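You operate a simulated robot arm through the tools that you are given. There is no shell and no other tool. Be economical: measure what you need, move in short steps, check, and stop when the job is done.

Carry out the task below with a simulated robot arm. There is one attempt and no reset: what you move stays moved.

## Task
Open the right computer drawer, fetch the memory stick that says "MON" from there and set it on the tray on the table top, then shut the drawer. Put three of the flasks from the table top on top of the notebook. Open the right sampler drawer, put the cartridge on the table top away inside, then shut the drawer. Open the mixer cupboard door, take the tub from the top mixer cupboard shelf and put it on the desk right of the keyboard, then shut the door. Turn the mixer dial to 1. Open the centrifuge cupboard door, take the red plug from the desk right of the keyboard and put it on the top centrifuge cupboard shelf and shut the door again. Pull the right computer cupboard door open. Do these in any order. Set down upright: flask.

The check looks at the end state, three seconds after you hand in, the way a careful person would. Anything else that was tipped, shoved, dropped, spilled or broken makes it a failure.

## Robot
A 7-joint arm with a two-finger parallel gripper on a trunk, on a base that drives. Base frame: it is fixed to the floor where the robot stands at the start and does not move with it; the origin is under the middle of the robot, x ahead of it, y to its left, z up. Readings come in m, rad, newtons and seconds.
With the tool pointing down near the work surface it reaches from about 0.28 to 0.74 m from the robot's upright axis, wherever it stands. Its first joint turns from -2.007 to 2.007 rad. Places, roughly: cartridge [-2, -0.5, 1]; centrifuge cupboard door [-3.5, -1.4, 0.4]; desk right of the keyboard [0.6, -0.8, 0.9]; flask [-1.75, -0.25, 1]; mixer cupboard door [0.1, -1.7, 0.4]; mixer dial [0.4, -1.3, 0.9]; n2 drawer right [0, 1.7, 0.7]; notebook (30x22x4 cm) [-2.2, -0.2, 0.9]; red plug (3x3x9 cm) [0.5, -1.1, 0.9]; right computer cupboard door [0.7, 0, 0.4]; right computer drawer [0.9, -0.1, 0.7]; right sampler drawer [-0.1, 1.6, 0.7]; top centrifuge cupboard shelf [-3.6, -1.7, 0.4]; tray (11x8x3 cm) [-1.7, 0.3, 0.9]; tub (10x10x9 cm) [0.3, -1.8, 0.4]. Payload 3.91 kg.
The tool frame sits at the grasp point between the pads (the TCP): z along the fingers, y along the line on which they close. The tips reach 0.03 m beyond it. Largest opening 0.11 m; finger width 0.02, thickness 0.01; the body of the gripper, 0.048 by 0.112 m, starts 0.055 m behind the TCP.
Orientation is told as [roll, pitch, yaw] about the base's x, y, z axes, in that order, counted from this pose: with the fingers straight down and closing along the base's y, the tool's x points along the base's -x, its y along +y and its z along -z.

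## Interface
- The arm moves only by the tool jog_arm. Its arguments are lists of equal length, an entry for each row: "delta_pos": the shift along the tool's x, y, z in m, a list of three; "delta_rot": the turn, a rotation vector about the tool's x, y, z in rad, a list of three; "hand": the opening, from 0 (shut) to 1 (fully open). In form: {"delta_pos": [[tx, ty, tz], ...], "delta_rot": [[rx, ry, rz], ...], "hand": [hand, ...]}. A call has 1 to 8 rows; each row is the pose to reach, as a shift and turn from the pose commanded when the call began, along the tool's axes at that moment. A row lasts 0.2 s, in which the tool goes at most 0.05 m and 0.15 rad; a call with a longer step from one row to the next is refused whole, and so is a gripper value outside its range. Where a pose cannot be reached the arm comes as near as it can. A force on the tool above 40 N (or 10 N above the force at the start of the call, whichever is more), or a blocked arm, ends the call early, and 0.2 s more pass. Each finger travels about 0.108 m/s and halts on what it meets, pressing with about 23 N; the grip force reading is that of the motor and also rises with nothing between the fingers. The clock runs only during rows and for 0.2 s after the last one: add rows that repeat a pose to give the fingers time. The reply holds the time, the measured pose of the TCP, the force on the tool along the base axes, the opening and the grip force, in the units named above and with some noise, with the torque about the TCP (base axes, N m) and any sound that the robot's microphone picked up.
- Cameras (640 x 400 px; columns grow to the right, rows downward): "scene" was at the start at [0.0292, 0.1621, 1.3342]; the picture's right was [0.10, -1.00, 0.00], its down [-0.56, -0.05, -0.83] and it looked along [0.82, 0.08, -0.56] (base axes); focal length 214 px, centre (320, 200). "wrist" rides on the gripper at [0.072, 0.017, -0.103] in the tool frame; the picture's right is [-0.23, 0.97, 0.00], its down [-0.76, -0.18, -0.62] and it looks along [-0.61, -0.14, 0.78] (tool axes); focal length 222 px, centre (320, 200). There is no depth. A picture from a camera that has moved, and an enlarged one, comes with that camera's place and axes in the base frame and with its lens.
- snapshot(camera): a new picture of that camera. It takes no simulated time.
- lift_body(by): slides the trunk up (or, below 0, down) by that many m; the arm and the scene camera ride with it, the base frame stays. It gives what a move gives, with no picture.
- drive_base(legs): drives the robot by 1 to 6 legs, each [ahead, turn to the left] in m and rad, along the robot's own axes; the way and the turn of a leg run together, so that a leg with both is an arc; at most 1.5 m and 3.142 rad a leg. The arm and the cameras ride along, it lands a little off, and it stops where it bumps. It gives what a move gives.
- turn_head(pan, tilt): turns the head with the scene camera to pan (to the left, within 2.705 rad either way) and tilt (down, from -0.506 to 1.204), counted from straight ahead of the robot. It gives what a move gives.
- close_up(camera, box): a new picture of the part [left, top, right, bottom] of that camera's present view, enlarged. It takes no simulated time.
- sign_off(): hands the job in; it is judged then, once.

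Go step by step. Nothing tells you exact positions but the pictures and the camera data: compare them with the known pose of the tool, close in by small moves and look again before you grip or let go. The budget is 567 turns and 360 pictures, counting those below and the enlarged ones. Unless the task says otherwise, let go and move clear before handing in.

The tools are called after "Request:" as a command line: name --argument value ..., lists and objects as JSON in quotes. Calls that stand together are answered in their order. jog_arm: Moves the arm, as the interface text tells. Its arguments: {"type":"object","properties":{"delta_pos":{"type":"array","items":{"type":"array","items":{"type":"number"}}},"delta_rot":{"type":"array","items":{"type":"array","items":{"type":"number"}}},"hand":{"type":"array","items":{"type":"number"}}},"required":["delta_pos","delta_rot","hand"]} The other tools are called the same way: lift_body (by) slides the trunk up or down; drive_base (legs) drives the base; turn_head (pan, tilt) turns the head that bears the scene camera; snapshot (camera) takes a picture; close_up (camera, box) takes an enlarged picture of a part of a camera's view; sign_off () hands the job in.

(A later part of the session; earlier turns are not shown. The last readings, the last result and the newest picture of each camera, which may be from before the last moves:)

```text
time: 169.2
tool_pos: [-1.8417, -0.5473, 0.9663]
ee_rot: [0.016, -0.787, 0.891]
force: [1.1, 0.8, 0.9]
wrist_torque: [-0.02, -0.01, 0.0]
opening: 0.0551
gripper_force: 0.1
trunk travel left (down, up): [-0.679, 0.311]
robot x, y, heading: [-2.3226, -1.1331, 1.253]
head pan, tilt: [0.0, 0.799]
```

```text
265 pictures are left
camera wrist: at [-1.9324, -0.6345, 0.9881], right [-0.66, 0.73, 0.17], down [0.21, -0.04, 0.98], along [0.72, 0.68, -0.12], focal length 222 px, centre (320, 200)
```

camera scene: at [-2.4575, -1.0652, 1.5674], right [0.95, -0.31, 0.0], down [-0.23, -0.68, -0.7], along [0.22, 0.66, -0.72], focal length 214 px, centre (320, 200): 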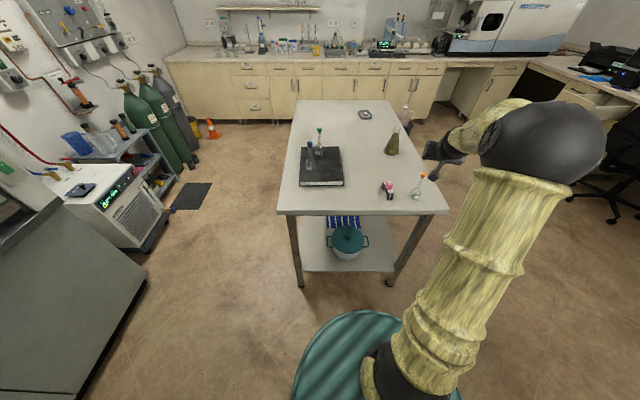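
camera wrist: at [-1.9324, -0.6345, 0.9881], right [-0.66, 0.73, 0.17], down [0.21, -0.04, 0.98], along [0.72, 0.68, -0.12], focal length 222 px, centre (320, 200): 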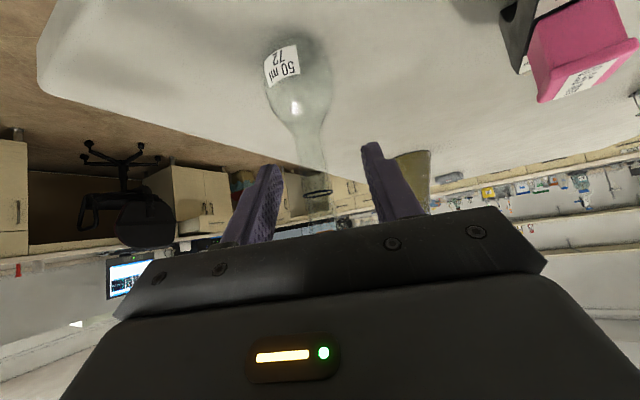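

Request:
jog_arm --delta_pos '[[0, 0, 0], [0, 0, 0], [0, 0, 0], [-0.007, 0, -0.007], [-0.035, 0, -0.035], [-0.07, 0, -0.07], [-0.1, 0, -0.1], [-0.13, 0, -0.13]]' --delta_rot '[[0, 0, 0], [0, 0, 0], [0, 0, 0], [0, 0, 0], [0, 0, 0], [0, 0, 0], [0, 0, 0], [0, 0, 0]]' --hand '[0.2, 0, 0, 0, 0, 0, 0, 0]'

Request:
snapshot --camera "wrist"

```text
time: 171.0
tool_pos: [-1.8425, -0.5494, 1.1522]
ee_rot: [0.017, -0.786, 0.894]
force: [0.5, 0.0, -0.3]
wrist_torque: [0.0, 0.0, 0.03]
opening: 0.0185
gripper_force: 22.9
trunk travel left (down, up): [-0.679, 0.311]
robot x, y, heading: [-2.3183, -1.1344, 1.252]
head pan, tilt: [0.0, 0.799]
```

```text
264 pictures are left
camera wrist: at [-1.9333, -0.6371, 1.1735], right [-0.66, 0.73, 0.17], down [0.21, -0.04, 0.98], along [0.72, 0.68, -0.12], focal length 222 px, centre (320, 200)
```

wrist: 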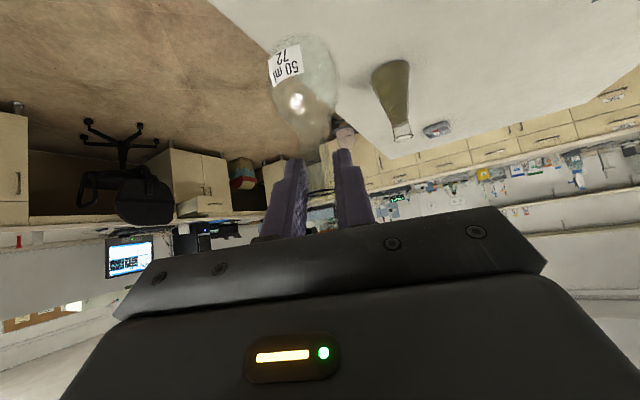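

Orange flask held. Drive forward 0.15 m and carry it over to (-2.144, -0.29) on the notebook.

Request:
drive_base --legs '[[0.15, 0]]'

Request:
jog_arm --delta_pos '[[0.012, 0.043, -0.0105], [0.0245, 0.086, -0.021], [0.037, 0.129, -0.0315], [0.049, 0.172, -0.042], [0.061, 0.215, -0.0525], [0.0735, 0.258, -0.063], [0.086, 0.301, -0.0735], [0.098, 0.344, -0.084]]' --delta_rot '[[-0.032, 0, -0.032], [-0.064, 0, -0.064], [-0.096, 0, -0.095], [-0.128, 0, -0.127], [-0.159, 0, -0.159], [-0.191, 0, -0.19], [-0.223, 0, -0.222], [-0.255, 0, -0.254]]' --hand '[0, 0, 0, 0, 0, 0, 0, 0]'

Request:
snapshot --camera "wrist"

Request:
snapshot --camera "scene"

```text
time: 172.4
tool_pos: [-1.7938, -0.4048, 1.15]
ee_rot: [0.014, -0.786, 0.893]
force: [0.1, 1.1, -0.6]
wrist_torque: [-0.04, 0.02, -0.02]
opening: 0.0184
gripper_force: 22.9
trunk travel left (down, up): [-0.679, 0.311]
robot x, y, heading: [-2.2734, -0.9901, 1.252]
head pan, tilt: [0.0, 0.799]
```

```text
time: 174.2
tool_pos: [-2.1449, -0.2926, 1.1446]
ee_rot: [0.011, -0.79, 1.255]
force: [-0.1, 0.2, 0.2]
wrist_torque: [0.03, -0.01, 0.0]
opening: 0.0186
gripper_force: 23.1
trunk travel left (down, up): [-0.679, 0.311]
robot x, y, heading: [-2.2739, -0.9923, 1.253]
head pan, tilt: [0.0, 0.799]
```

```text
263 pictures are left
camera wrist: at [-2.2001, -0.4073, 1.1661], right [-0.88, 0.45, 0.17], down [0.21, 0.03, 0.98], along [0.43, 0.89, -0.12], focal length 222 px, centre (320, 200)
```

wrist: 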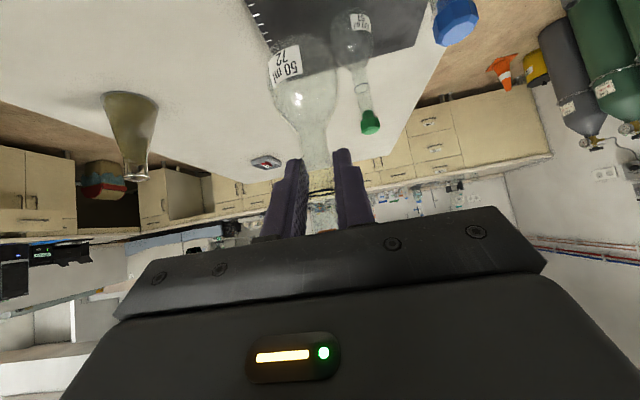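

```text
262 pictures are left
camera scene: at [-2.4119, -0.9214, 1.5672], right [0.95, -0.31, 0.0], down [-0.22, -0.68, -0.7], along [0.22, 0.66, -0.72], focal length 214 px, centre (320, 200)
```

scene: 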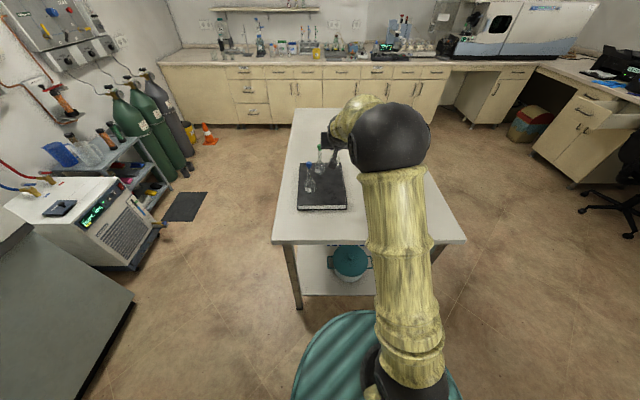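

Lower onto the notebook between checks.

Request:
jog_arm --delta_pos '[[0.025, 0, 0.025], [0.05, 0, 0.05], [0.075, 0, 0.075], [0.094, 0, 0.094]]' --delta_rot '[[0, 0, 0], [0, 0, 0], [0, 0, 0], [0, 0, 0]]' --hand '[0, 0, 0, 0]'

Request:
snapshot --camera "wrist"

Request:
jog_arm --delta_pos '[[0.002, 0, 0.002], [0.004, 0, 0.004], [0.006, 0, 0.006]]' --delta_rot '[[0, 0, 0], [0, 0, 0], [0, 0, 0]]' --hand '[0, 0, 0]'

```text
time: 175.2
tool_pos: [-2.1454, -0.2924, 1.01]
ee_rot: [0.014, -0.791, 1.254]
force: [1.2, 0.6, 0.2]
wrist_torque: [-0.01, 0.0, 0.03]
opening: 0.018
gripper_force: 22.9
trunk travel left (down, up): [-0.679, 0.311]
robot x, y, heading: [-2.2759, -0.9917, 1.247]
head pan, tilt: [0.0, 0.799]
```

```text
261 pictures are left
camera wrist: at [-2.1996, -0.4061, 1.0318], right [-0.88, 0.45, 0.17], down [0.21, 0.03, 0.98], along [0.43, 0.89, -0.12], focal length 222 px, centre (320, 200)
```

wrist: 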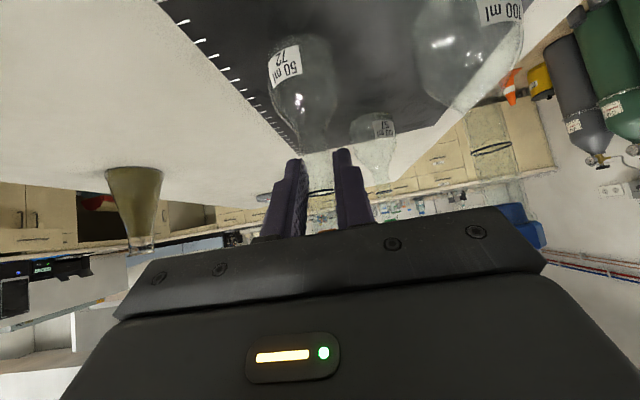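

```text
time: 176.0
tool_pos: [-2.1451, -0.2931, 1.0024]
ee_rot: [0.014, -0.79, 1.253]
force: [0.4, -0.1, 0.0]
wrist_torque: [-0.03, 0.0, 0.01]
opening: 0.0185
gripper_force: 22.9
trunk travel left (down, up): [-0.679, 0.311]
robot x, y, heading: [-2.2747, -0.9934, 1.249]
head pan, tilt: [0.0, 0.799]
```

Request:
jog_arm --delta_pos '[[0.0015, 0, 0.0015], [0.003, 0, 0.003], [0.0045, 0, 0.0045]]' --delta_rot '[[0, 0, 0], [0, 0, 0], [0, 0, 0]]' --hand '[0, 0, 0]'

```text
time: 176.8
tool_pos: [-2.1462, -0.293, 0.998]
ee_rot: [0.017, -0.795, 1.252]
force: [-1.2, -1.8, 9.4]
wrist_torque: [-0.21, -0.05, -0.07]
opening: 0.0182
gripper_force: 22.9
trunk travel left (down, up): [-0.679, 0.311]
robot x, y, heading: [-2.2738, -0.9911, 1.252]
head pan, tilt: [0.0, 0.799]
```

Contact. Open moderately and retreat.

Request:
jog_arm --delta_pos '[[-0.001, 0, -0.001], [-0.001, 0, -0.001], [-0.001, 0, -0.001], [-0.001, 0, -0.03], [-0.001, 0, -0.07], [-0.001, 0, -0.11], [-0.001, 0, -0.15]]' --delta_rot '[[0, 0, 0], [0, 0, 0], [0, 0, 0], [0, 0, 0], [0, 0, 0], [0, 0, 0], [0, 0, 0]]' --hand '[0.1, 0.3, 0.4, 0.4, 0.4, 0.4, 0.4]'

Request:
snapshot --camera "wrist"

```text
time: 178.4
tool_pos: [-2.1764, -0.3953, 1.1031]
ee_rot: [0.014, -0.792, 1.253]
force: [-1.0, -0.6, 0.2]
wrist_torque: [0.02, 0.01, 0.04]
opening: 0.044
gripper_force: 0.0
trunk travel left (down, up): [-0.679, 0.311]
robot x, y, heading: [-2.2763, -0.989, 1.246]
head pan, tilt: [0.0, 0.799]
```

```text
260 pictures are left
camera wrist: at [-2.2317, -0.5088, 1.1244], right [-0.88, 0.45, 0.17], down [0.21, 0.03, 0.98], along [0.43, 0.89, -0.12], focal length 222 px, centre (320, 200)
```

wrist: 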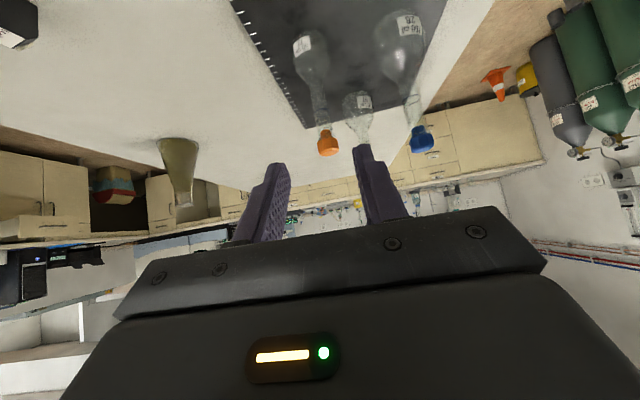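

All three flasks stand upright on the notebook. Now the cartridge: rise, point the tool down, and look from above.

Request:
jog_arm --delta_pos '[[-0.03, 0, -0.03], [-0.06, 0, -0.06], [-0.08, 0, -0.08], [-0.08, 0, -0.08], [-0.08, 0, -0.08], [-0.08, 0, -0.08], [-0.08, 0, -0.08], [-0.08, 0, -0.08]]' --delta_rot '[[0, 0, 0], [0, 0.1, 0], [0, 0.25, 0], [0, 0.4, 0], [0, 0.55, 0], [0, 0.7, 0], [0, 0.79, 0], [0, 0.79, 0]]' --hand '[0.5, 0.5, 0.6, 0.7, 0.7, 0.7, 0.7, 0.7]'

Request:
snapshot --camera "scene"

Request:
snapshot --camera "wrist"

```text
time: 180.2
tool_pos: [-2.1752, -0.3947, 1.2152]
ee_rot: [0.011, 0.0, 1.264]
force: [0.8, 0.2, 0.0]
wrist_torque: [-0.01, -0.04, 0.0]
opening: 0.0769
gripper_force: 0.0
trunk travel left (down, up): [-0.679, 0.311]
robot x, y, heading: [-2.2713, -0.9935, 1.252]
head pan, tilt: [0.0, 0.799]
```

```text
259 pictures are left
camera scene: at [-2.4111, -0.922, 1.5673], right [0.95, -0.31, 0.0], down [-0.23, -0.68, -0.7], along [0.22, 0.66, -0.72], focal length 214 px, centre (320, 200)
```

scene: 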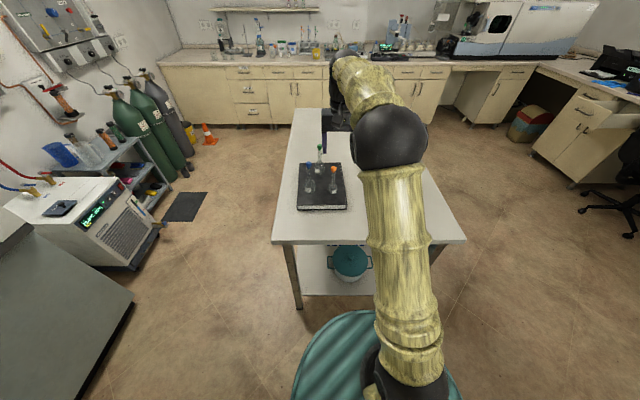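

```text
258 pictures are left
camera wrist: at [-2.214, -0.4595, 1.3195], right [-0.86, 0.51, 0.01], down [0.41, 0.67, 0.62], along [0.31, 0.54, -0.78], focal length 222 px, centre (320, 200)
```

wrist: 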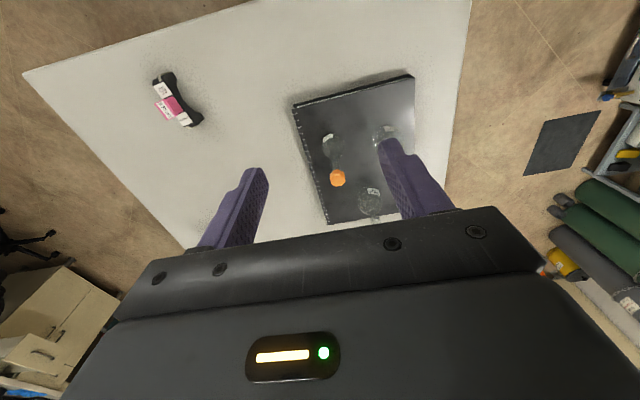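

The cartridge is an arch-shaped piece centered at about (-1.948, -0.493), long axis along the table end. The fingers already close across it; moving above it.

Request:
jog_arm --delta_pos '[[0.004, -0.045, 0], [0.008, -0.09, 0], [0.013, -0.135, 0], [0.018, -0.18, 0], [0.022, -0.22, 0.02], [0.025, -0.246, 0.06], [0.025, -0.246, 0.105]]' --delta_rot '[[0, 0, 0], [0, 0, 0], [0, 0, 0], [0, 0, 0], [0, 0, 0], [0, 0, 0], [0, 0, 0]]' --hand '[0.7, 0.7, 0.7, 0.7, 0.7, 0.7, 0.7]'

Request:
snapshot --camera "wrist"

Request:
close_up --camera "scene" --box '[290, 130, 450, 250]'

```text
time: 181.8
tool_pos: [-1.949, -0.4919, 1.107]
ee_rot: [0.012, -0.001, 1.263]
force: [-0.2, 0.8, -0.1]
wrist_torque: [-0.01, -0.01, -0.01]
opening: 0.0769
gripper_force: 0.0
trunk travel left (down, up): [-0.679, 0.311]
robot x, y, heading: [-2.2722, -0.9872, 1.252]
head pan, tilt: [0.0, 0.799]
```

```text
257 pictures are left
camera wrist: at [-1.9876, -0.5562, 1.2112], right [-0.86, 0.51, 0.01], down [0.41, 0.67, 0.62], along [0.31, 0.54, -0.78], focal length 222 px, centre (320, 200)
```

wrist: 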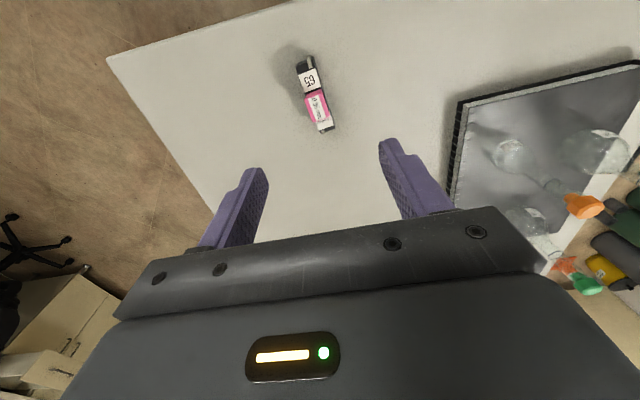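

```text
3.33 times, centred on (370, 190) of scene
camera zoom: at [-2.4108, -0.9212, 1.5673], right [0.95, -0.31, 0.0], down [-0.23, -0.68, -0.7], along [0.22, 0.66, -0.72], focal length 715 px, centre (153, 233)
```

zoom: 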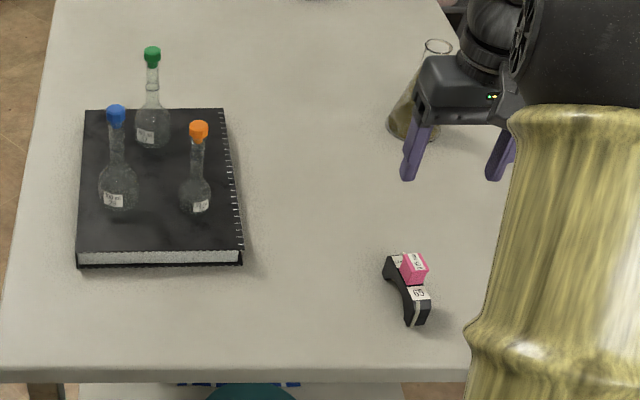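

Aligned. Descend to grip height and close.

Request:
jog_arm --delta_pos '[[0, 0, 0.05], [0, 0, 0.1], [0, 0, 0.15], [0, 0, 0.182]]' --delta_rot '[[0, 0, 0], [0, 0, 0], [0, 0, 0], [0, 0, 0]]' --hand '[0.7, 0.7, 0.7, 0.7]'

Request:
snapshot --camera "wrist"

Request:
close_up --camera "scene" --box '[350, 170, 450, 240]'

```text
time: 182.8
tool_pos: [-1.9506, -0.4913, 0.9246]
ee_rot: [0.011, -0.002, 1.264]
force: [0.9, -0.1, -0.4]
wrist_torque: [0.01, 0.04, -0.03]
opening: 0.0769
gripper_force: 0.0
trunk travel left (down, up): [-0.679, 0.311]
robot x, y, heading: [-2.2755, -0.9917, 1.252]
head pan, tilt: [0.0, 0.799]
```

```text
255 pictures are left
camera wrist: at [-1.9884, -0.5553, 1.0283], right [-0.86, 0.51, 0.01], down [0.41, 0.67, 0.62], along [0.31, 0.54, -0.78], focal length 222 px, centre (320, 200)
```

wrist: 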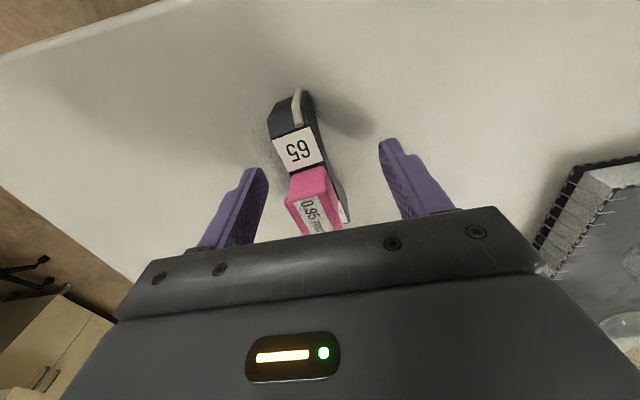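

```text
5.71 times, centred on (400, 205) of scene
camera zoom: at [-2.4106, -0.9214, 1.5673], right [0.95, -0.31, 0.0], down [-0.23, -0.68, -0.7], along [0.22, 0.66, -0.72], focal length 1226 px, centre (-137, 171)
```

zoom: 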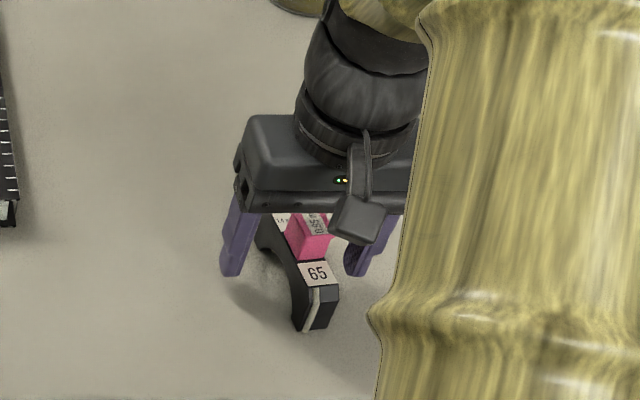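

Cartridge sits between the fingers. Closing and lifting.

Request:
jog_arm --delta_pos '[[0, -0.005, 0], [0, -0.005, 0], [0, -0.005, 0], [0, -0.005, 0]]' --delta_rot '[[0, 0, 0], [0, 0, 0], [0, 0, 0], [0, 0, 0]]' --hand '[0.5, 0.2, 0.0, 0]'

Request:
jog_arm --delta_pos '[[0, 0, -0.02], [0, 0, -0.06], [0, 0, -0.1], [0, 0, -0.15], [0, 0, -0.2], [0, 0, -0.25]]' --delta_rot '[[0, 0, 0], [0, 0, 0], [0, 0, 0], [0, 0, 0], [0, 0, 0], [0, 0, 0]]' --hand '[0, 0, 0, 0, 0, 0]'

Request:
snapshot --camera "wrist"

Request:
snapshot --camera "scene"

```text
time: 183.8
tool_pos: [-1.9459, -0.4916, 0.9229]
ee_rot: [0.01, -0.002, 1.263]
force: [-0.1, -0.1, 0.8]
wrist_torque: [0.03, -0.03, -0.04]
opening: 0.0218
gripper_force: 22.9
trunk travel left (down, up): [-0.679, 0.311]
robot x, y, heading: [-2.2735, -0.9864, 1.253]
head pan, tilt: [0.0, 0.799]
```

```text
time: 185.2
tool_pos: [-1.9438, -0.4952, 1.177]
ee_rot: [0.01, -0.002, 1.263]
force: [-0.5, 0.3, -1.3]
wrist_torque: [0.0, 0.0, 0.0]
opening: 0.0217
gripper_force: 22.6
trunk travel left (down, up): [-0.679, 0.311]
robot x, y, heading: [-2.2704, -0.9904, 1.254]
head pan, tilt: [0.0, 0.799]
```

```text
253 pictures are left
camera wrist: at [-1.9819, -0.5601, 1.2808], right [-0.86, 0.51, 0.01], down [0.41, 0.67, 0.62], along [0.31, 0.54, -0.78], focal length 222 px, centre (320, 200)
```

wrist: 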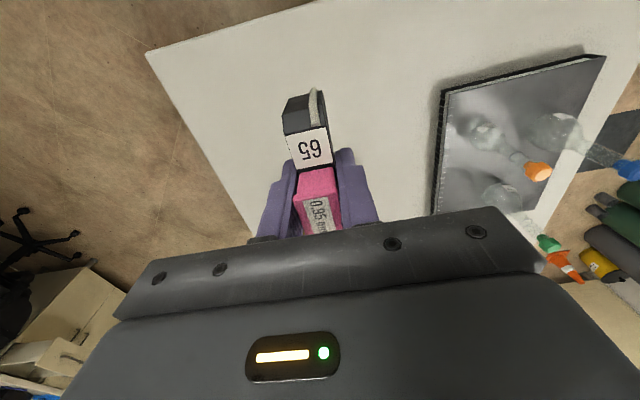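

```text
252 pictures are left
camera scene: at [-2.4112, -0.9222, 1.5672], right [0.95, -0.31, 0.0], down [-0.22, -0.68, -0.7], along [0.22, 0.66, -0.72], focal length 214 px, centre (320, 200)
```

scene: 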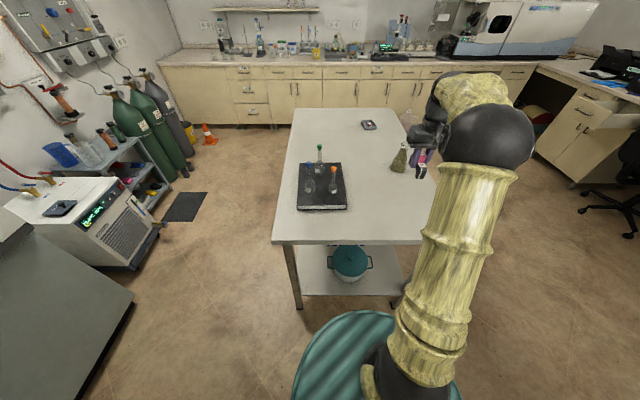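

The cartridge is secure. I'll take it to the sampler bench: drive along the table end, then turn toward the bench.

Request:
drive_base --legs '[[0, -1.574], [1.35, 0], [0, 1.57]]'

Request:
turn_head --pan 0.1 --tilt 0.5

Request:
snapshot --camera "scene"

```text
time: 199.6
tool_pos: [-0.6612, -0.9033, 1.1769]
ee_rot: [0.011, -0.002, 1.279]
force: [0.3, -0.3, -0.8]
wrist_torque: [-0.01, 0.0, 0.0]
opening: 0.0217
gripper_force: 22.8
trunk travel left (down, up): [-0.679, 0.311]
robot x, y, heading: [-0.9859, -1.4006, 1.265]
head pan, tilt: [0.0, 0.799]
```

```text
time: 200.4
tool_pos: [-0.6605, -0.9028, 1.1762]
ee_rot: [0.01, -0.001, 1.277]
force: [-0.1, -0.8, -0.4]
wrist_torque: [0.0, 0.0, 0.03]
opening: 0.0218
gripper_force: 22.6
trunk travel left (down, up): [-0.679, 0.311]
robot x, y, heading: [-0.9831, -1.4005, 1.266]
head pan, tilt: [0.099, 0.499]
```

```text
251 pictures are left
camera scene: at [-1.1276, -1.3254, 1.5932], right [0.98, -0.2, 0.0], down [-0.1, -0.47, -0.88], along [0.18, 0.86, -0.48], focal length 214 px, centre (320, 200)
```

scene: 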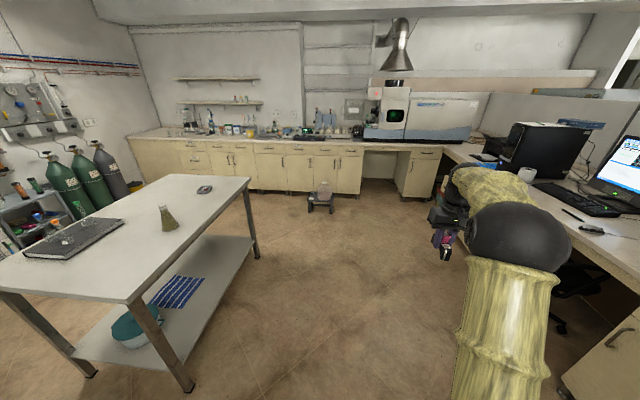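

Path is clear; the jug on a low step sits ahead-left. Drive forward to about 0.85 m from the bench front.

Request:
drive_base --legs '[[0, -0.03], [1.5, 0], [0.55, 0]]'

Request:
snapshot --camera "scene"

```text
time: 211.0
tool_pos: [0.0166, 1.0435, 1.1759]
ee_rot: [0.011, -0.002, 1.259]
force: [0.5, -0.1, -1.3]
wrist_torque: [-0.01, -0.02, 0.03]
opening: 0.0216
gripper_force: 23.0
trunk travel left (down, up): [-0.679, 0.311]
robot x, y, heading: [-0.3144, 0.5458, 1.25]
head pan, tilt: [0.099, 0.499]
```

```text
250 pictures are left
camera scene: at [-0.4572, 0.6308, 1.5932], right [0.97, -0.22, 0.0], down [-0.11, -0.47, -0.88], along [0.19, 0.86, -0.48], focal length 214 px, centre (320, 200)
```

scene: 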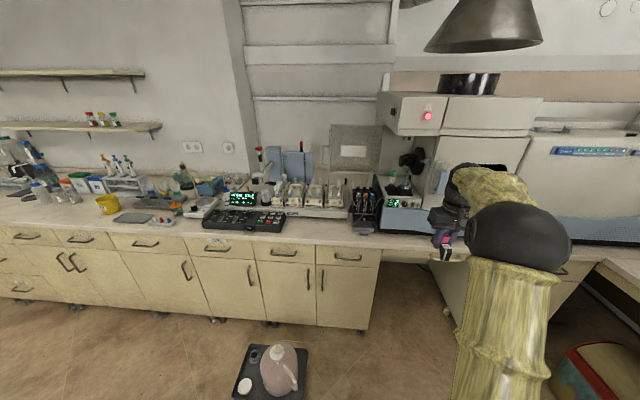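

The right sampler drawer's handle is near (-0.144, 1.441, 0.77). I'll set the cartridge temporarily on the free bench strip above it; first shift right 0.12 m and go closer.

Request:
drive_base --legs '[[0, -1.571], [0.12, 0], [0, 1.571], [0.26, 0]]'

Request:
snapshot --camera "scene"

Request:
snapshot --camera "wrist"

```text
time: 221.4
tool_pos: [0.2254, 1.2463, 1.1754]
ee_rot: [0.011, 0.001, 1.243]
force: [0.1, 0.5, -0.7]
wrist_torque: [0.0, 0.01, -0.01]
opening: 0.0216
gripper_force: 22.4
trunk travel left (down, up): [-0.679, 0.311]
robot x, y, heading: [-0.1146, 0.7539, 1.227]
head pan, tilt: [0.099, 0.499]
```

```text
249 pictures are left
camera scene: at [-0.2557, 0.8413, 1.5932], right [0.97, -0.24, 0.0], down [-0.11, -0.47, -0.88], along [0.21, 0.85, -0.48], focal length 214 px, centre (320, 200)
```

scene: 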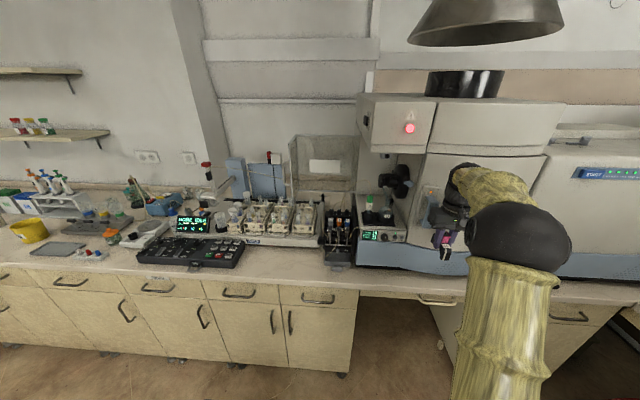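

```text
248 pictures are left
camera wrist: at [0.1861, 1.1821, 1.2796], right [-0.85, 0.53, 0.01], down [0.42, 0.66, 0.62], along [0.32, 0.53, -0.78], focal length 222 px, centre (320, 200)
```

wrist: 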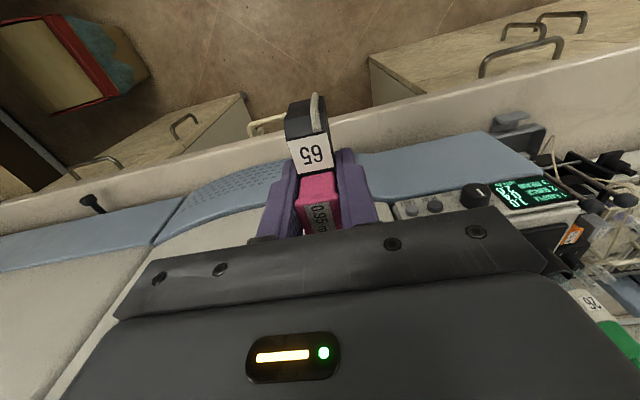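

Bench strip between the keypad unit and the pump is free around (-0.158, 1.487). I'll move the hand left along the bench edge at safe height, then forward over that spot.

Request:
jog_arm --delta_pos '[[0, 0.045, 0], [0, 0.09, 0], [0, 0.135, 0], [0, 0.18, 0], [0, 0.225, 0], [0, 0.27, 0]]' --delta_rot '[[0, 0, 0], [0, 0, 0], [0, 0, 0], [0, 0, 0], [0, 0, 0], [0, 0, 0]]' --hand '[0, 0, 0, 0, 0, 0]'

Request:
jog_arm --delta_pos '[[0, 0.045, 0], [0, 0.09, 0], [0, 0.135, 0], [0.0, 0.17, 0], [-0.035, 0.17, 0.02], [-0.07, 0.17, 0.04], [-0.107, 0.17, 0.06]]' --delta_rot '[[0, 0, 0], [0, 0, 0], [0, 0, 0], [0, 0, 0], [0, 0, 0], [0, 0, 0], [0, 0, 0]]' --hand '[0, 0, 0, 0, 0, 0, 0]'

Request:
snapshot --camera "scene"

Request:
snapshot --camera "wrist"

```text
time: 222.8
tool_pos: [-0.0305, 1.3323, 1.1795]
ee_rot: [0.008, -0.002, 1.24]
force: [-0.3, -0.1, -0.9]
wrist_torque: [-0.04, -0.02, 0.0]
opening: 0.0219
gripper_force: 23.2
trunk travel left (down, up): [-0.679, 0.311]
robot x, y, heading: [-0.1121, 0.7553, 1.231]
head pan, tilt: [0.099, 0.499]
```

```text
time: 224.4
tool_pos: [-0.1533, 1.478, 1.1188]
ee_rot: [0.009, 0.0, 1.243]
force: [0.4, -0.2, -0.4]
wrist_torque: [0.03, -0.03, 0.01]
opening: 0.0217
gripper_force: 23.0
out of reach, approached as far as the arm can: row 7
trunk travel left (down, up): [-0.679, 0.311]
robot x, y, heading: [-0.1155, 0.7572, 1.232]
head pan, tilt: [0.099, 0.499]
```

```text
247 pictures are left
camera scene: at [-0.2553, 0.8399, 1.5934], right [0.97, -0.24, 0.0], down [-0.11, -0.47, -0.88], along [0.21, 0.85, -0.48], focal length 214 px, centre (320, 200)
```

scene: 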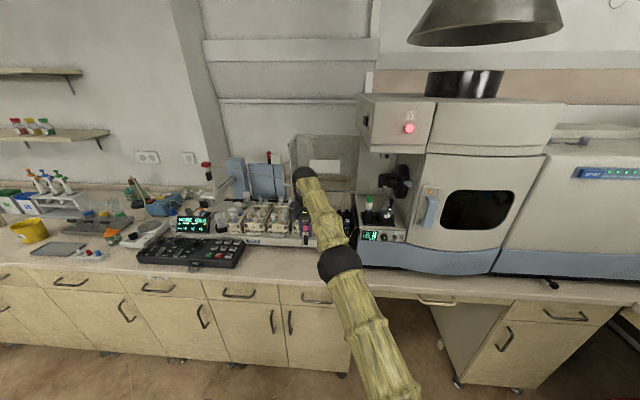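

```text
246 pictures are left
camera wrist: at [-0.1933, 1.4135, 1.2219], right [-0.85, 0.53, 0.01], down [0.42, 0.66, 0.62], along [0.32, 0.53, -0.78], focal length 222 px, centre (320, 200)
```

wrist: 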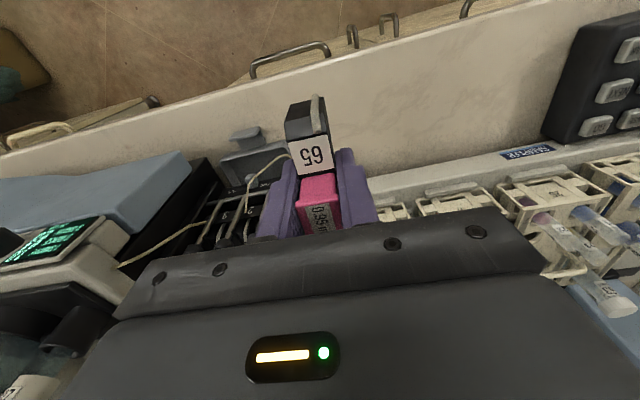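

Spot is clear. Lowering the cartridge to just above the bench.

Request:
jog_arm --delta_pos '[[-0.005, 0, 0.045], [-0.005, 0, 0.09], [-0.005, 0, 0.13], [-0.005, 0, 0.155]]' --delta_rot '[[0, 0, 0], [0, 0, 0], [0, 0, 0], [0, 0, 0]]' --hand '[0, 0, 0, 0]'

Request:
snapshot --camera "wrist"

Request:
close_up --camera "scene" --box '[230, 170, 390, 290]'

```text
time: 225.4
tool_pos: [-0.1568, 1.509, 0.9645]
ee_rot: [0.009, 0.001, 1.243]
force: [-0.3, 0.1, -0.9]
wrist_torque: [-0.06, 0.0, 0.04]
opening: 0.022
gripper_force: 22.6
out of reach, approached as far as the arm can: row 1, 2, 3, 4
trunk travel left (down, up): [-0.679, 0.311]
robot x, y, heading: [-0.1124, 0.7606, 1.232]
head pan, tilt: [0.099, 0.499]
```

```text
245 pictures are left
camera wrist: at [-0.196, 1.4456, 1.0681], right [-0.85, 0.53, 0.01], down [0.42, 0.66, 0.62], along [0.32, 0.53, -0.78], focal length 222 px, centre (320, 200)
```

wrist: 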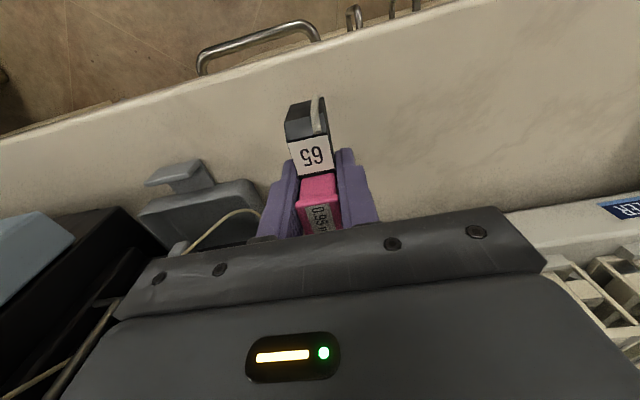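

```text
3.33 times, centred on (310, 230) of scene
camera zoom: at [-0.2563, 0.8412, 1.5932], right [0.97, -0.24, 0.0], down [-0.11, -0.47, -0.88], along [0.21, 0.85, -0.48], focal length 715 px, centre (353, 100)
```

zoom: 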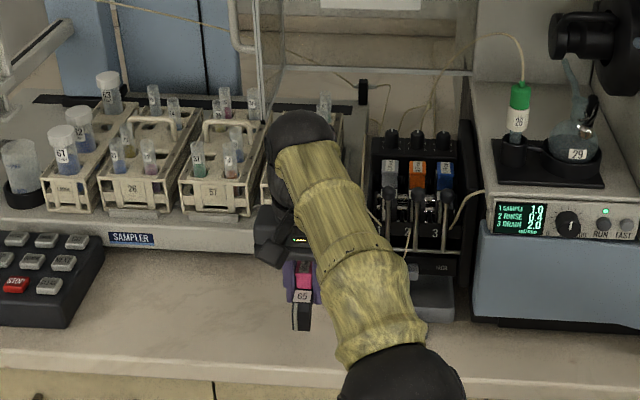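

Good clearances. Lower slowly to contact.

Request:
jog_arm --delta_pos '[[0, 0, 0.006], [0, 0, 0.012], [0, 0, 0.016]]' --delta_rot '[[0, 0, 0], [0, 0, 0], [0, 0, 0]]' --hand '[0, 0, 0]'

Request:
jog_arm --delta_pos '[[0, 0, 0.003], [0, 0, 0.006]]' --delta_rot '[[0, 0, 0], [0, 0, 0]]' --hand '[0, 0]'

```text
time: 226.2
tool_pos: [-0.1571, 1.5105, 0.9484]
ee_rot: [0.009, 0.002, 1.243]
force: [-0.5, -0.2, -0.2]
wrist_torque: [0.02, -0.03, 0.01]
opening: 0.0218
gripper_force: 23.1
trunk travel left (down, up): [-0.679, 0.311]
robot x, y, heading: [-0.1133, 0.7535, 1.232]
head pan, tilt: [0.099, 0.499]
```

```text
time: 226.8
tool_pos: [-0.1553, 1.5102, 0.9429]
ee_rot: [0.008, 0.001, 1.243]
force: [-0.6, 0.1, -0.3]
wrist_torque: [-0.03, 0.01, 0.0]
opening: 0.0218
gripper_force: 22.4
trunk travel left (down, up): [-0.679, 0.311]
robot x, y, heading: [-0.1139, 0.7546, 1.232]
head pan, tilt: [0.099, 0.499]
```

Request:
jog_arm --delta_pos '[[0, 0, 0.003], [0, 0, 0.006], [0, 0, 0.009]]' --delta_rot '[[0, 0, 0], [0, 0, 0], [0, 0, 0]]' --hand '[0, 0, 0]'

Request:
jog_arm --delta_pos '[[0, 0, 0.003], [0, 0, 0.006], [0, 0, 0.009]]' --delta_rot '[[0, 0, 0], [0, 0, 0], [0, 0, 0]]' --hand '[0, 0, 0]'

```text
time: 227.6
tool_pos: [-0.1559, 1.5121, 0.9353]
ee_rot: [0.009, 0.001, 1.242]
force: [-0.2, 0.4, -1.5]
wrist_torque: [-0.01, 0.01, -0.01]
opening: 0.0216
gripper_force: 22.8
trunk travel left (down, up): [-0.679, 0.311]
robot x, y, heading: [-0.1148, 0.7554, 1.23]
head pan, tilt: [0.099, 0.499]
```

```text
time: 228.4
tool_pos: [-0.1575, 1.5119, 0.9241]
ee_rot: [0.008, -0.001, 1.243]
force: [-0.1, -0.4, -0.9]
wrist_torque: [0.0, 0.03, -0.01]
opening: 0.0216
gripper_force: 23.4
out of reach, approached as far as the arm can: row 2, 3
trunk travel left (down, up): [-0.679, 0.311]
robot x, y, heading: [-0.1182, 0.7531, 1.232]
head pan, tilt: [0.099, 0.499]
```

Request:
close_up --camera "scene" --box '[270, 220, 340, 280]'

Request:
lift_body --by -0.005

```text
6.67 times, centred on (305, 250) of scene
camera zoom: at [-0.2562, 0.8406, 1.5932], right [0.97, -0.24, 0.0], down [-0.11, -0.47, -0.88], along [0.21, 0.85, -0.48], focal length 1430 px, centre (420, -133)
```

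zoom: 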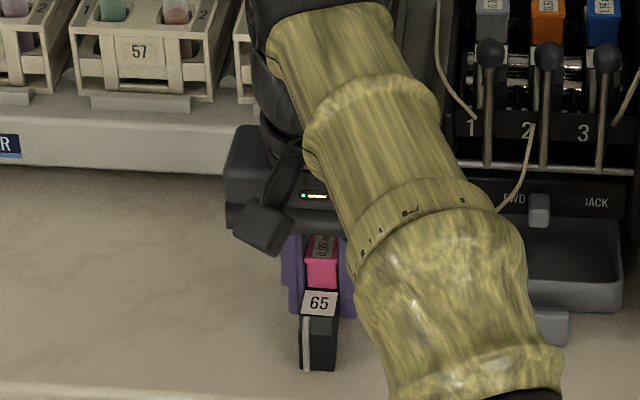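

```text
time: 228.9
tool_pos: [-0.1561, 1.5117, 0.924]
ee_rot: [0.012, -0.007, 1.242]
force: [0.3, 3.7, 19.4]
wrist_torque: [-0.27, -0.06, 0.06]
opening: 0.0218
gripper_force: 22.6
trunk travel left (down, up): [-0.674, 0.316]
robot x, y, heading: [-0.1146, 0.7548, 1.231]
head pan, tilt: [0.099, 0.499]
```

Contact made. Relax slightly, open the fingers, and rise.

Request:
lift_body --by 0.004

Request:
jog_arm --delta_pos '[[0, 0, 0], [0, 0, 0]]' --delta_rot '[[0, 0, 0], [0, 0, 0]]' --hand '[0.3, 0.35]'

Request:
lift_body --by 0.15

Request:
snapshot --camera "wrist"

```text
time: 229.4
tool_pos: [-0.157, 1.5121, 0.9244]
ee_rot: [0.008, 0.001, 1.244]
force: [0.5, 4.1, 13.0]
wrist_torque: [0.55, -0.25, 0.03]
opening: 0.0219
gripper_force: 23.2
trunk travel left (down, up): [-0.678, 0.312]
robot x, y, heading: [-0.1179, 0.7575, 1.229]
head pan, tilt: [0.099, 0.499]
```

```text
time: 230.0
tool_pos: [-0.1563, 1.5129, 0.9236]
ee_rot: [0.008, 0.002, 1.242]
force: [0.5, 0.1, -0.4]
wrist_torque: [-0.01, 0.01, 0.01]
opening: 0.0387
gripper_force: 0.1
trunk travel left (down, up): [-0.678, 0.312]
robot x, y, heading: [-0.115, 0.7562, 1.232]
head pan, tilt: [0.099, 0.499]
```

```text
time: 231.8
tool_pos: [-0.1565, 1.5116, 1.0748]
ee_rot: [0.009, 0.0, 1.242]
force: [-1.0, -0.1, -0.1]
wrist_torque: [-0.01, 0.0, -0.01]
opening: 0.0384
gripper_force: 0.1
trunk travel left (down, up): [-0.828, 0.162]
robot x, y, heading: [-0.1122, 0.7573, 1.231]
head pan, tilt: [0.099, 0.499]
```

```text
242 pictures are left
camera wrist: at [-0.196, 1.4484, 1.1777], right [-0.85, 0.53, 0.01], down [0.42, 0.66, 0.62], along [0.32, 0.53, -0.78], focal length 222 px, centre (320, 200)
```

wrist: 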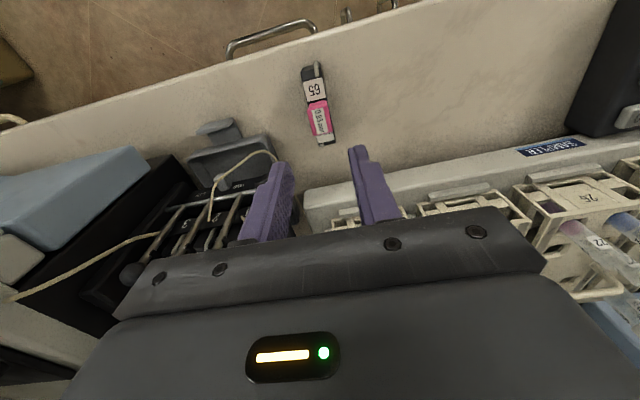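

The cartridge stands on the bench. Now back off and reorient the hand (fingers forward, closing vertically) for the drawer handle.

Request:
drive_base --legs '[[-0.25, 0.02]]'

Request:
jog_arm --delta_pos '[[0.03, 0, -0.03], [0.06, 0, -0.06], [0.09, 0, -0.09], [0.12, 0, -0.12], [0.15, 0.0, -0.15], [0.18, 0.0, -0.18], [0.2, 0.0, -0.2], [0.2, 0, -0.2]]' --delta_rot '[[0, 0, -0.15], [0, 0, -0.3], [0, 0, -0.45], [0, 0, -0.6], [0, 0, -0.75], [0, 0, -0.9], [0, 0, -1.05], [0, 0, -1.2]]' --hand '[0.5, 0.5, 0.5, 0.5, 0.5, 0.5, 0.5, 0.5]'

Request:
jog_arm --delta_pos '[[0, 0, 0], [0, 0, 0], [0, 0, 0]]' --delta_rot '[[0, 0, -0.15], [0, 0, -0.3], [0, 0, -0.37]]' --hand '[0.5, 0.5, 0.5]'

Request:
lift_body --by -0.4

Request:
snapshot --camera "scene"

```text
time: 233.6
tool_pos: [-0.2527, 1.2747, 1.0746]
ee_rot: [0.008, 0.001, 1.262]
force: [-0.3, 0.9, -0.2]
wrist_torque: [-0.05, -0.01, 0.0]
opening: 0.0387
gripper_force: 0.1
trunk travel left (down, up): [-0.828, 0.162]
robot x, y, heading: [-0.1945, 0.5211, 1.256]
head pan, tilt: [0.099, 0.499]
```

```text
time: 235.4
tool_pos: [-0.344, 1.2072, 1.3024]
ee_rot: [0.006, -0.005, 2.463]
force: [-0.3, 0.2, 0.5]
wrist_torque: [-0.05, -0.01, 0.02]
opening: 0.0549
gripper_force: 0.1
out of reach, approached as far as the arm can: row 1, 2, 3, 4, 5, 6, 7, 8
trunk travel left (down, up): [-0.828, 0.162]
robot x, y, heading: [-0.1937, 0.5184, 1.254]
head pan, tilt: [0.099, 0.499]
```

```text
time: 236.2
tool_pos: [-0.3444, 1.2072, 1.3029]
ee_rot: [0.002, -0.008, 2.834]
force: [1.2, -0.5, 0.5]
wrist_torque: [0.0, -0.02, 0.02]
opening: 0.0547
gripper_force: 0.1
trunk travel left (down, up): [-0.828, 0.162]
robot x, y, heading: [-0.1948, 0.5191, 1.245]
head pan, tilt: [0.099, 0.499]
```

```text
time: 240.0
tool_pos: [-0.3441, 1.2059, 0.9032]
ee_rot: [0.002, -0.009, 2.832]
force: [1.7, -0.1, 0.4]
wrist_torque: [-0.01, -0.01, -0.02]
opening: 0.055
gripper_force: 0.0
trunk travel left (down, up): [-0.428, 0.562]
robot x, y, heading: [-0.1955, 0.5233, 1.25]
head pan, tilt: [0.099, 0.499]
```

```text
241 pictures are left
camera scene: at [-0.3382, 0.6022, 1.3423], right [0.98, -0.22, 0.0], down [-0.1, -0.47, -0.88], along [0.19, 0.86, -0.48], focal length 214 px, centre (320, 200)
```

scene: 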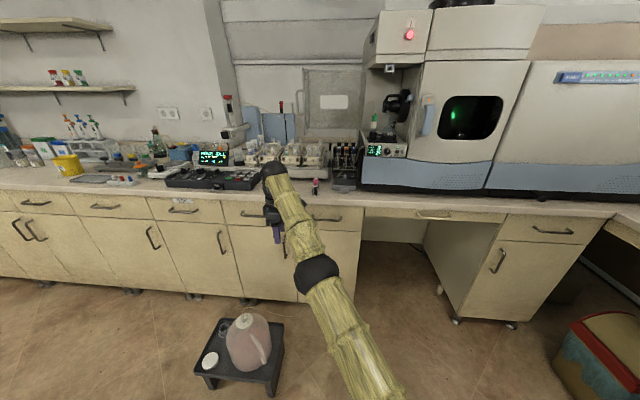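

Request:
jog_arm --delta_pos '[[0.02, 0.005, -0.035], [0.045, 0.01, -0.07], [0.075, 0.02, -0.1], [0.105, 0.03, -0.13], [0.13, 0.04, -0.16], [0.157, 0.04, -0.19]]' --delta_rot '[[0.1, 0, 0], [0.2, 0, 0], [0.33, 0, 0], [0.45, 0, 0], [0.57, 0, 0], [0.69, 0, 0]]' --hand '[0.5, 0.5, 0.5, 0.5, 0.5, 0.5]'

Request:
snapshot --camera "scene"

```text
time: 241.4
tool_pos: [-0.2163, 1.2042, 1.1683]
ee_rot: [-0.689, -0.007, 2.833]
force: [-1.1, 0.3, 0.6]
wrist_torque: [-0.04, -0.02, -0.07]
opening: 0.0549
gripper_force: 0.1
out of reach, approached as far as the arm can: row 1, 2, 3, 4, 5, 6
trunk travel left (down, up): [-0.428, 0.562]
robot x, y, heading: [-0.1922, 0.5215, 1.253]
head pan, tilt: [0.099, 0.499]
```

```text
240 pictures are left
camera scene: at [-0.3386, 0.6019, 1.3422], right [0.98, -0.22, 0.0], down [-0.1, -0.47, -0.88], along [0.19, 0.86, -0.48], focal length 214 px, centre (320, 200)
```

scene: 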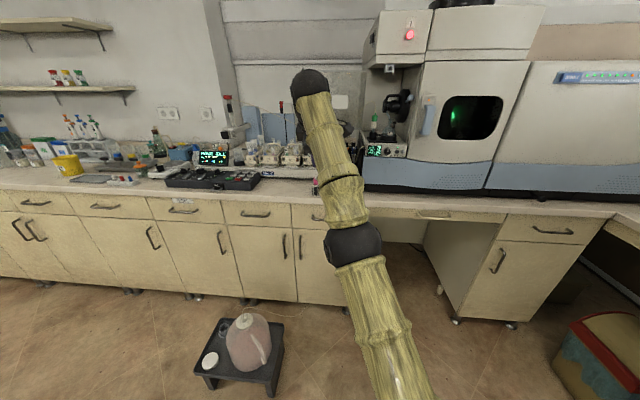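

Continue: level the tool while lowering to the handle's height, staying about 12 cm in front.

Request:
jog_arm --delta_pos '[[0, 0.017, 0.043], [-0.001, 0.033, 0.087], [-0.002, 0.05, 0.13], [-0.002, 0.066, 0.174], [-0.003, 0.083, 0.217], [-0.003, 0.099, 0.26], [-0.004, 0.116, 0.304], [-0.004, 0.132, 0.347]]' --delta_rot '[[0.11, 0, 0], [0.22, 0, 0], [0.33, 0, 0], [0.44, 0, 0], [0.55, 0, 0], [0.66, 0, 0], [0.77, 0, 0], [0.88, 0, 0]]' --hand '[0.5, 0.5, 0.5, 0.5, 0.5, 0.5, 0.5, 0.5]'

Request:
snapshot --camera "wrist"

Request:
snapshot --camera "scene"

```text
time: 243.0
tool_pos: [-0.2246, 1.4566, 0.9174]
ee_rot: [-1.454, -0.007, 2.837]
force: [1.4, -5.4, 12.3]
wrist_torque: [0.08, -0.21, -0.13]
opening: 0.0486
gripper_force: 0.1
out of reach, approached as far as the arm can: row 1, 2, 3, 4, 5, 6, 7
trunk travel left (down, up): [-0.428, 0.562]
robot x, y, heading: [-0.1942, 0.5207, 1.25]
head pan, tilt: [0.099, 0.499]
stopped in row 7: the force on the tool passed its limit (the readings are from after the stop); the commanded pose is now the measured one
```

```text
239 pictures are left
camera wrist: at [-0.188, 1.3346, 0.9135], right [-0.26, -0.04, -0.97], down [-0.9, -0.34, 0.25], along [-0.34, 0.94, 0.05], focal length 222 px, centre (320, 200)
```

wrist: 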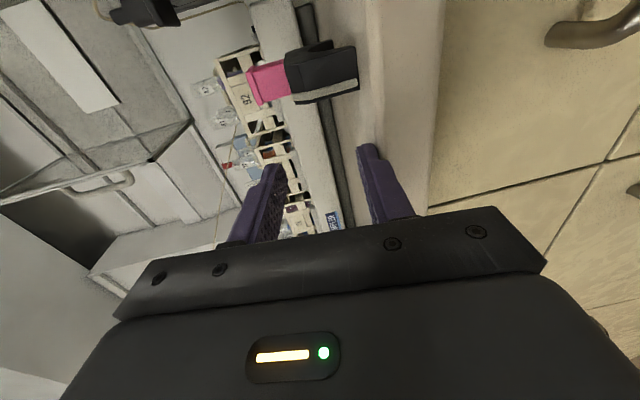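

```text
238 pictures are left
camera scene: at [-0.338, 0.5995, 1.3427], right [0.98, -0.22, 0.0], down [-0.1, -0.47, -0.88], along [0.19, 0.86, -0.48], focal length 214 px, centre (320, 200)
```

scene: 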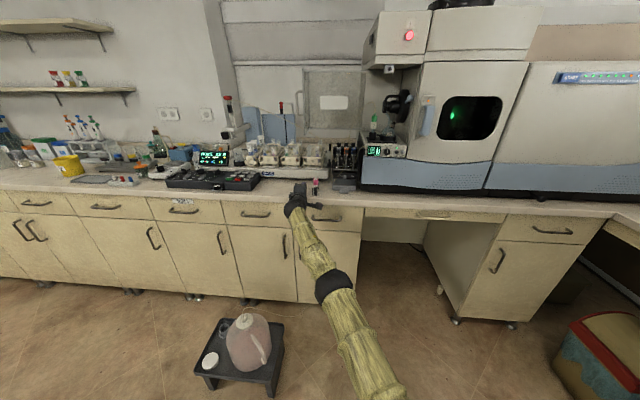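

The hand overshot and touched the bench edge. I'll withdraw back first.

Request:
jog_arm --delta_pos '[[0, -0.015, 0], [0, -0.015, -0.04], [0, -0.015, -0.08], [0, -0.015, -0.12], [0, -0.015, -0.16], [0, -0.015, -0.2]]' --delta_rot '[[0, 0, 0], [0, 0, 0], [0, 0, 0], [0, 0, 0], [0, 0, 0], [0, 0, 0]]' --hand '[0.5, 0.5, 0.5, 0.5, 0.5, 0.5]'

Request:
snapshot --camera "scene"

```text
time: 244.4
tool_pos: [-0.284, 1.273, 0.9519]
ee_rot: [-1.444, -0.005, 2.839]
force: [-1.0, -0.6, 0.5]
wrist_torque: [0.03, -0.01, -0.01]
opening: 0.0552
gripper_force: 0.0
trunk travel left (down, up): [-0.428, 0.562]
robot x, y, heading: [-0.1962, 0.5197, 1.259]
head pan, tilt: [0.099, 0.499]
```

```text
237 pictures are left
camera scene: at [-0.3377, 0.6035, 1.3423], right [0.98, -0.22, 0.0], down [-0.1, -0.47, -0.88], along [0.19, 0.86, -0.48], focal length 214 px, centre (320, 200)
```

scene: 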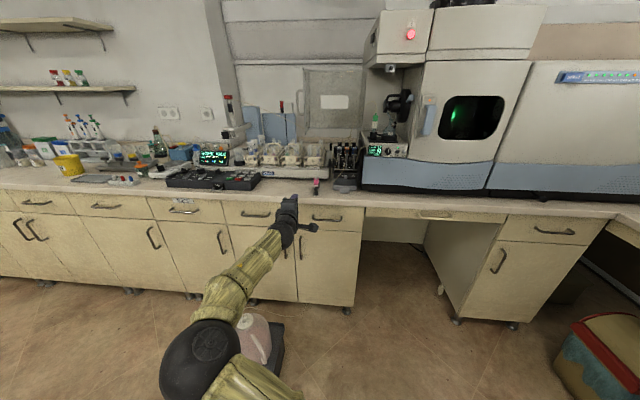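

The elbow is now on the left; still workable. Move in small steps: right and down first, then check.

Request:
jog_arm --delta_pos '[[0.016, 0.034, 0.004], [0.032, 0.067, 0.008], [0.049, 0.1, 0.012], [0.065, 0.134, 0.016], [0.081, 0.1675, 0.02], [0.081, 0.1675, 0.05]]' --delta_rot '[[0.02, 0, 0], [0.04, 0, 0], [0.06, 0, 0], [0.08, 0, 0], [0.1, 0, 0], [0.12, 0, 0]]' --hand '[0.5, 0.5, 0.5, 0.5, 0.5, 0.5]'

Request:
snapshot --camera "scene"

Request:
snapshot --camera "wrist"

```text
time: 245.8
tool_pos: [-0.1978, 1.2742, 0.7777]
ee_rot: [-1.562, -0.005, 2.836]
force: [0.7, 0.5, -0.9]
wrist_torque: [-0.01, -0.01, 0.0]
opening: 0.055
gripper_force: 0.1
trunk travel left (down, up): [-0.428, 0.562]
robot x, y, heading: [-0.1956, 0.5224, 1.251]
head pan, tilt: [0.099, 0.499]
```

```text
236 pictures are left
camera scene: at [-0.3376, 0.6038, 1.3422], right [0.98, -0.22, 0.0], down [-0.1, -0.47, -0.88], along [0.19, 0.86, -0.48], focal length 214 px, centre (320, 200)
```

scene: 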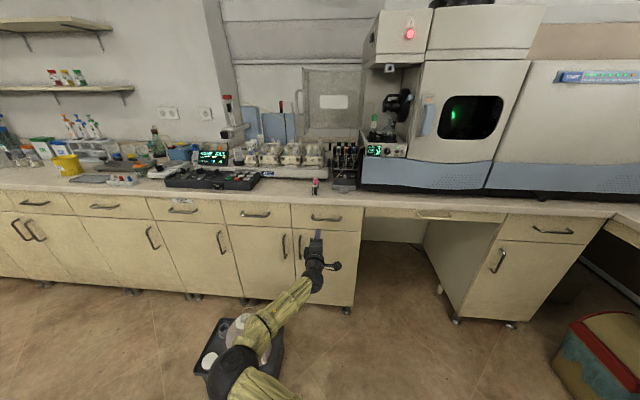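

```text
235 pictures are left
camera wrist: at [-0.1598, 1.1543, 0.7614], right [-0.22, 0.06, -0.97], down [-0.91, -0.36, 0.19], along [-0.34, 0.93, 0.14], focal length 222 px, centre (320, 200)
```

wrist: 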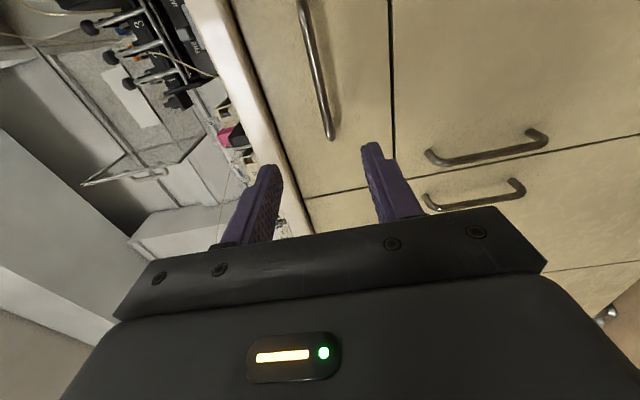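

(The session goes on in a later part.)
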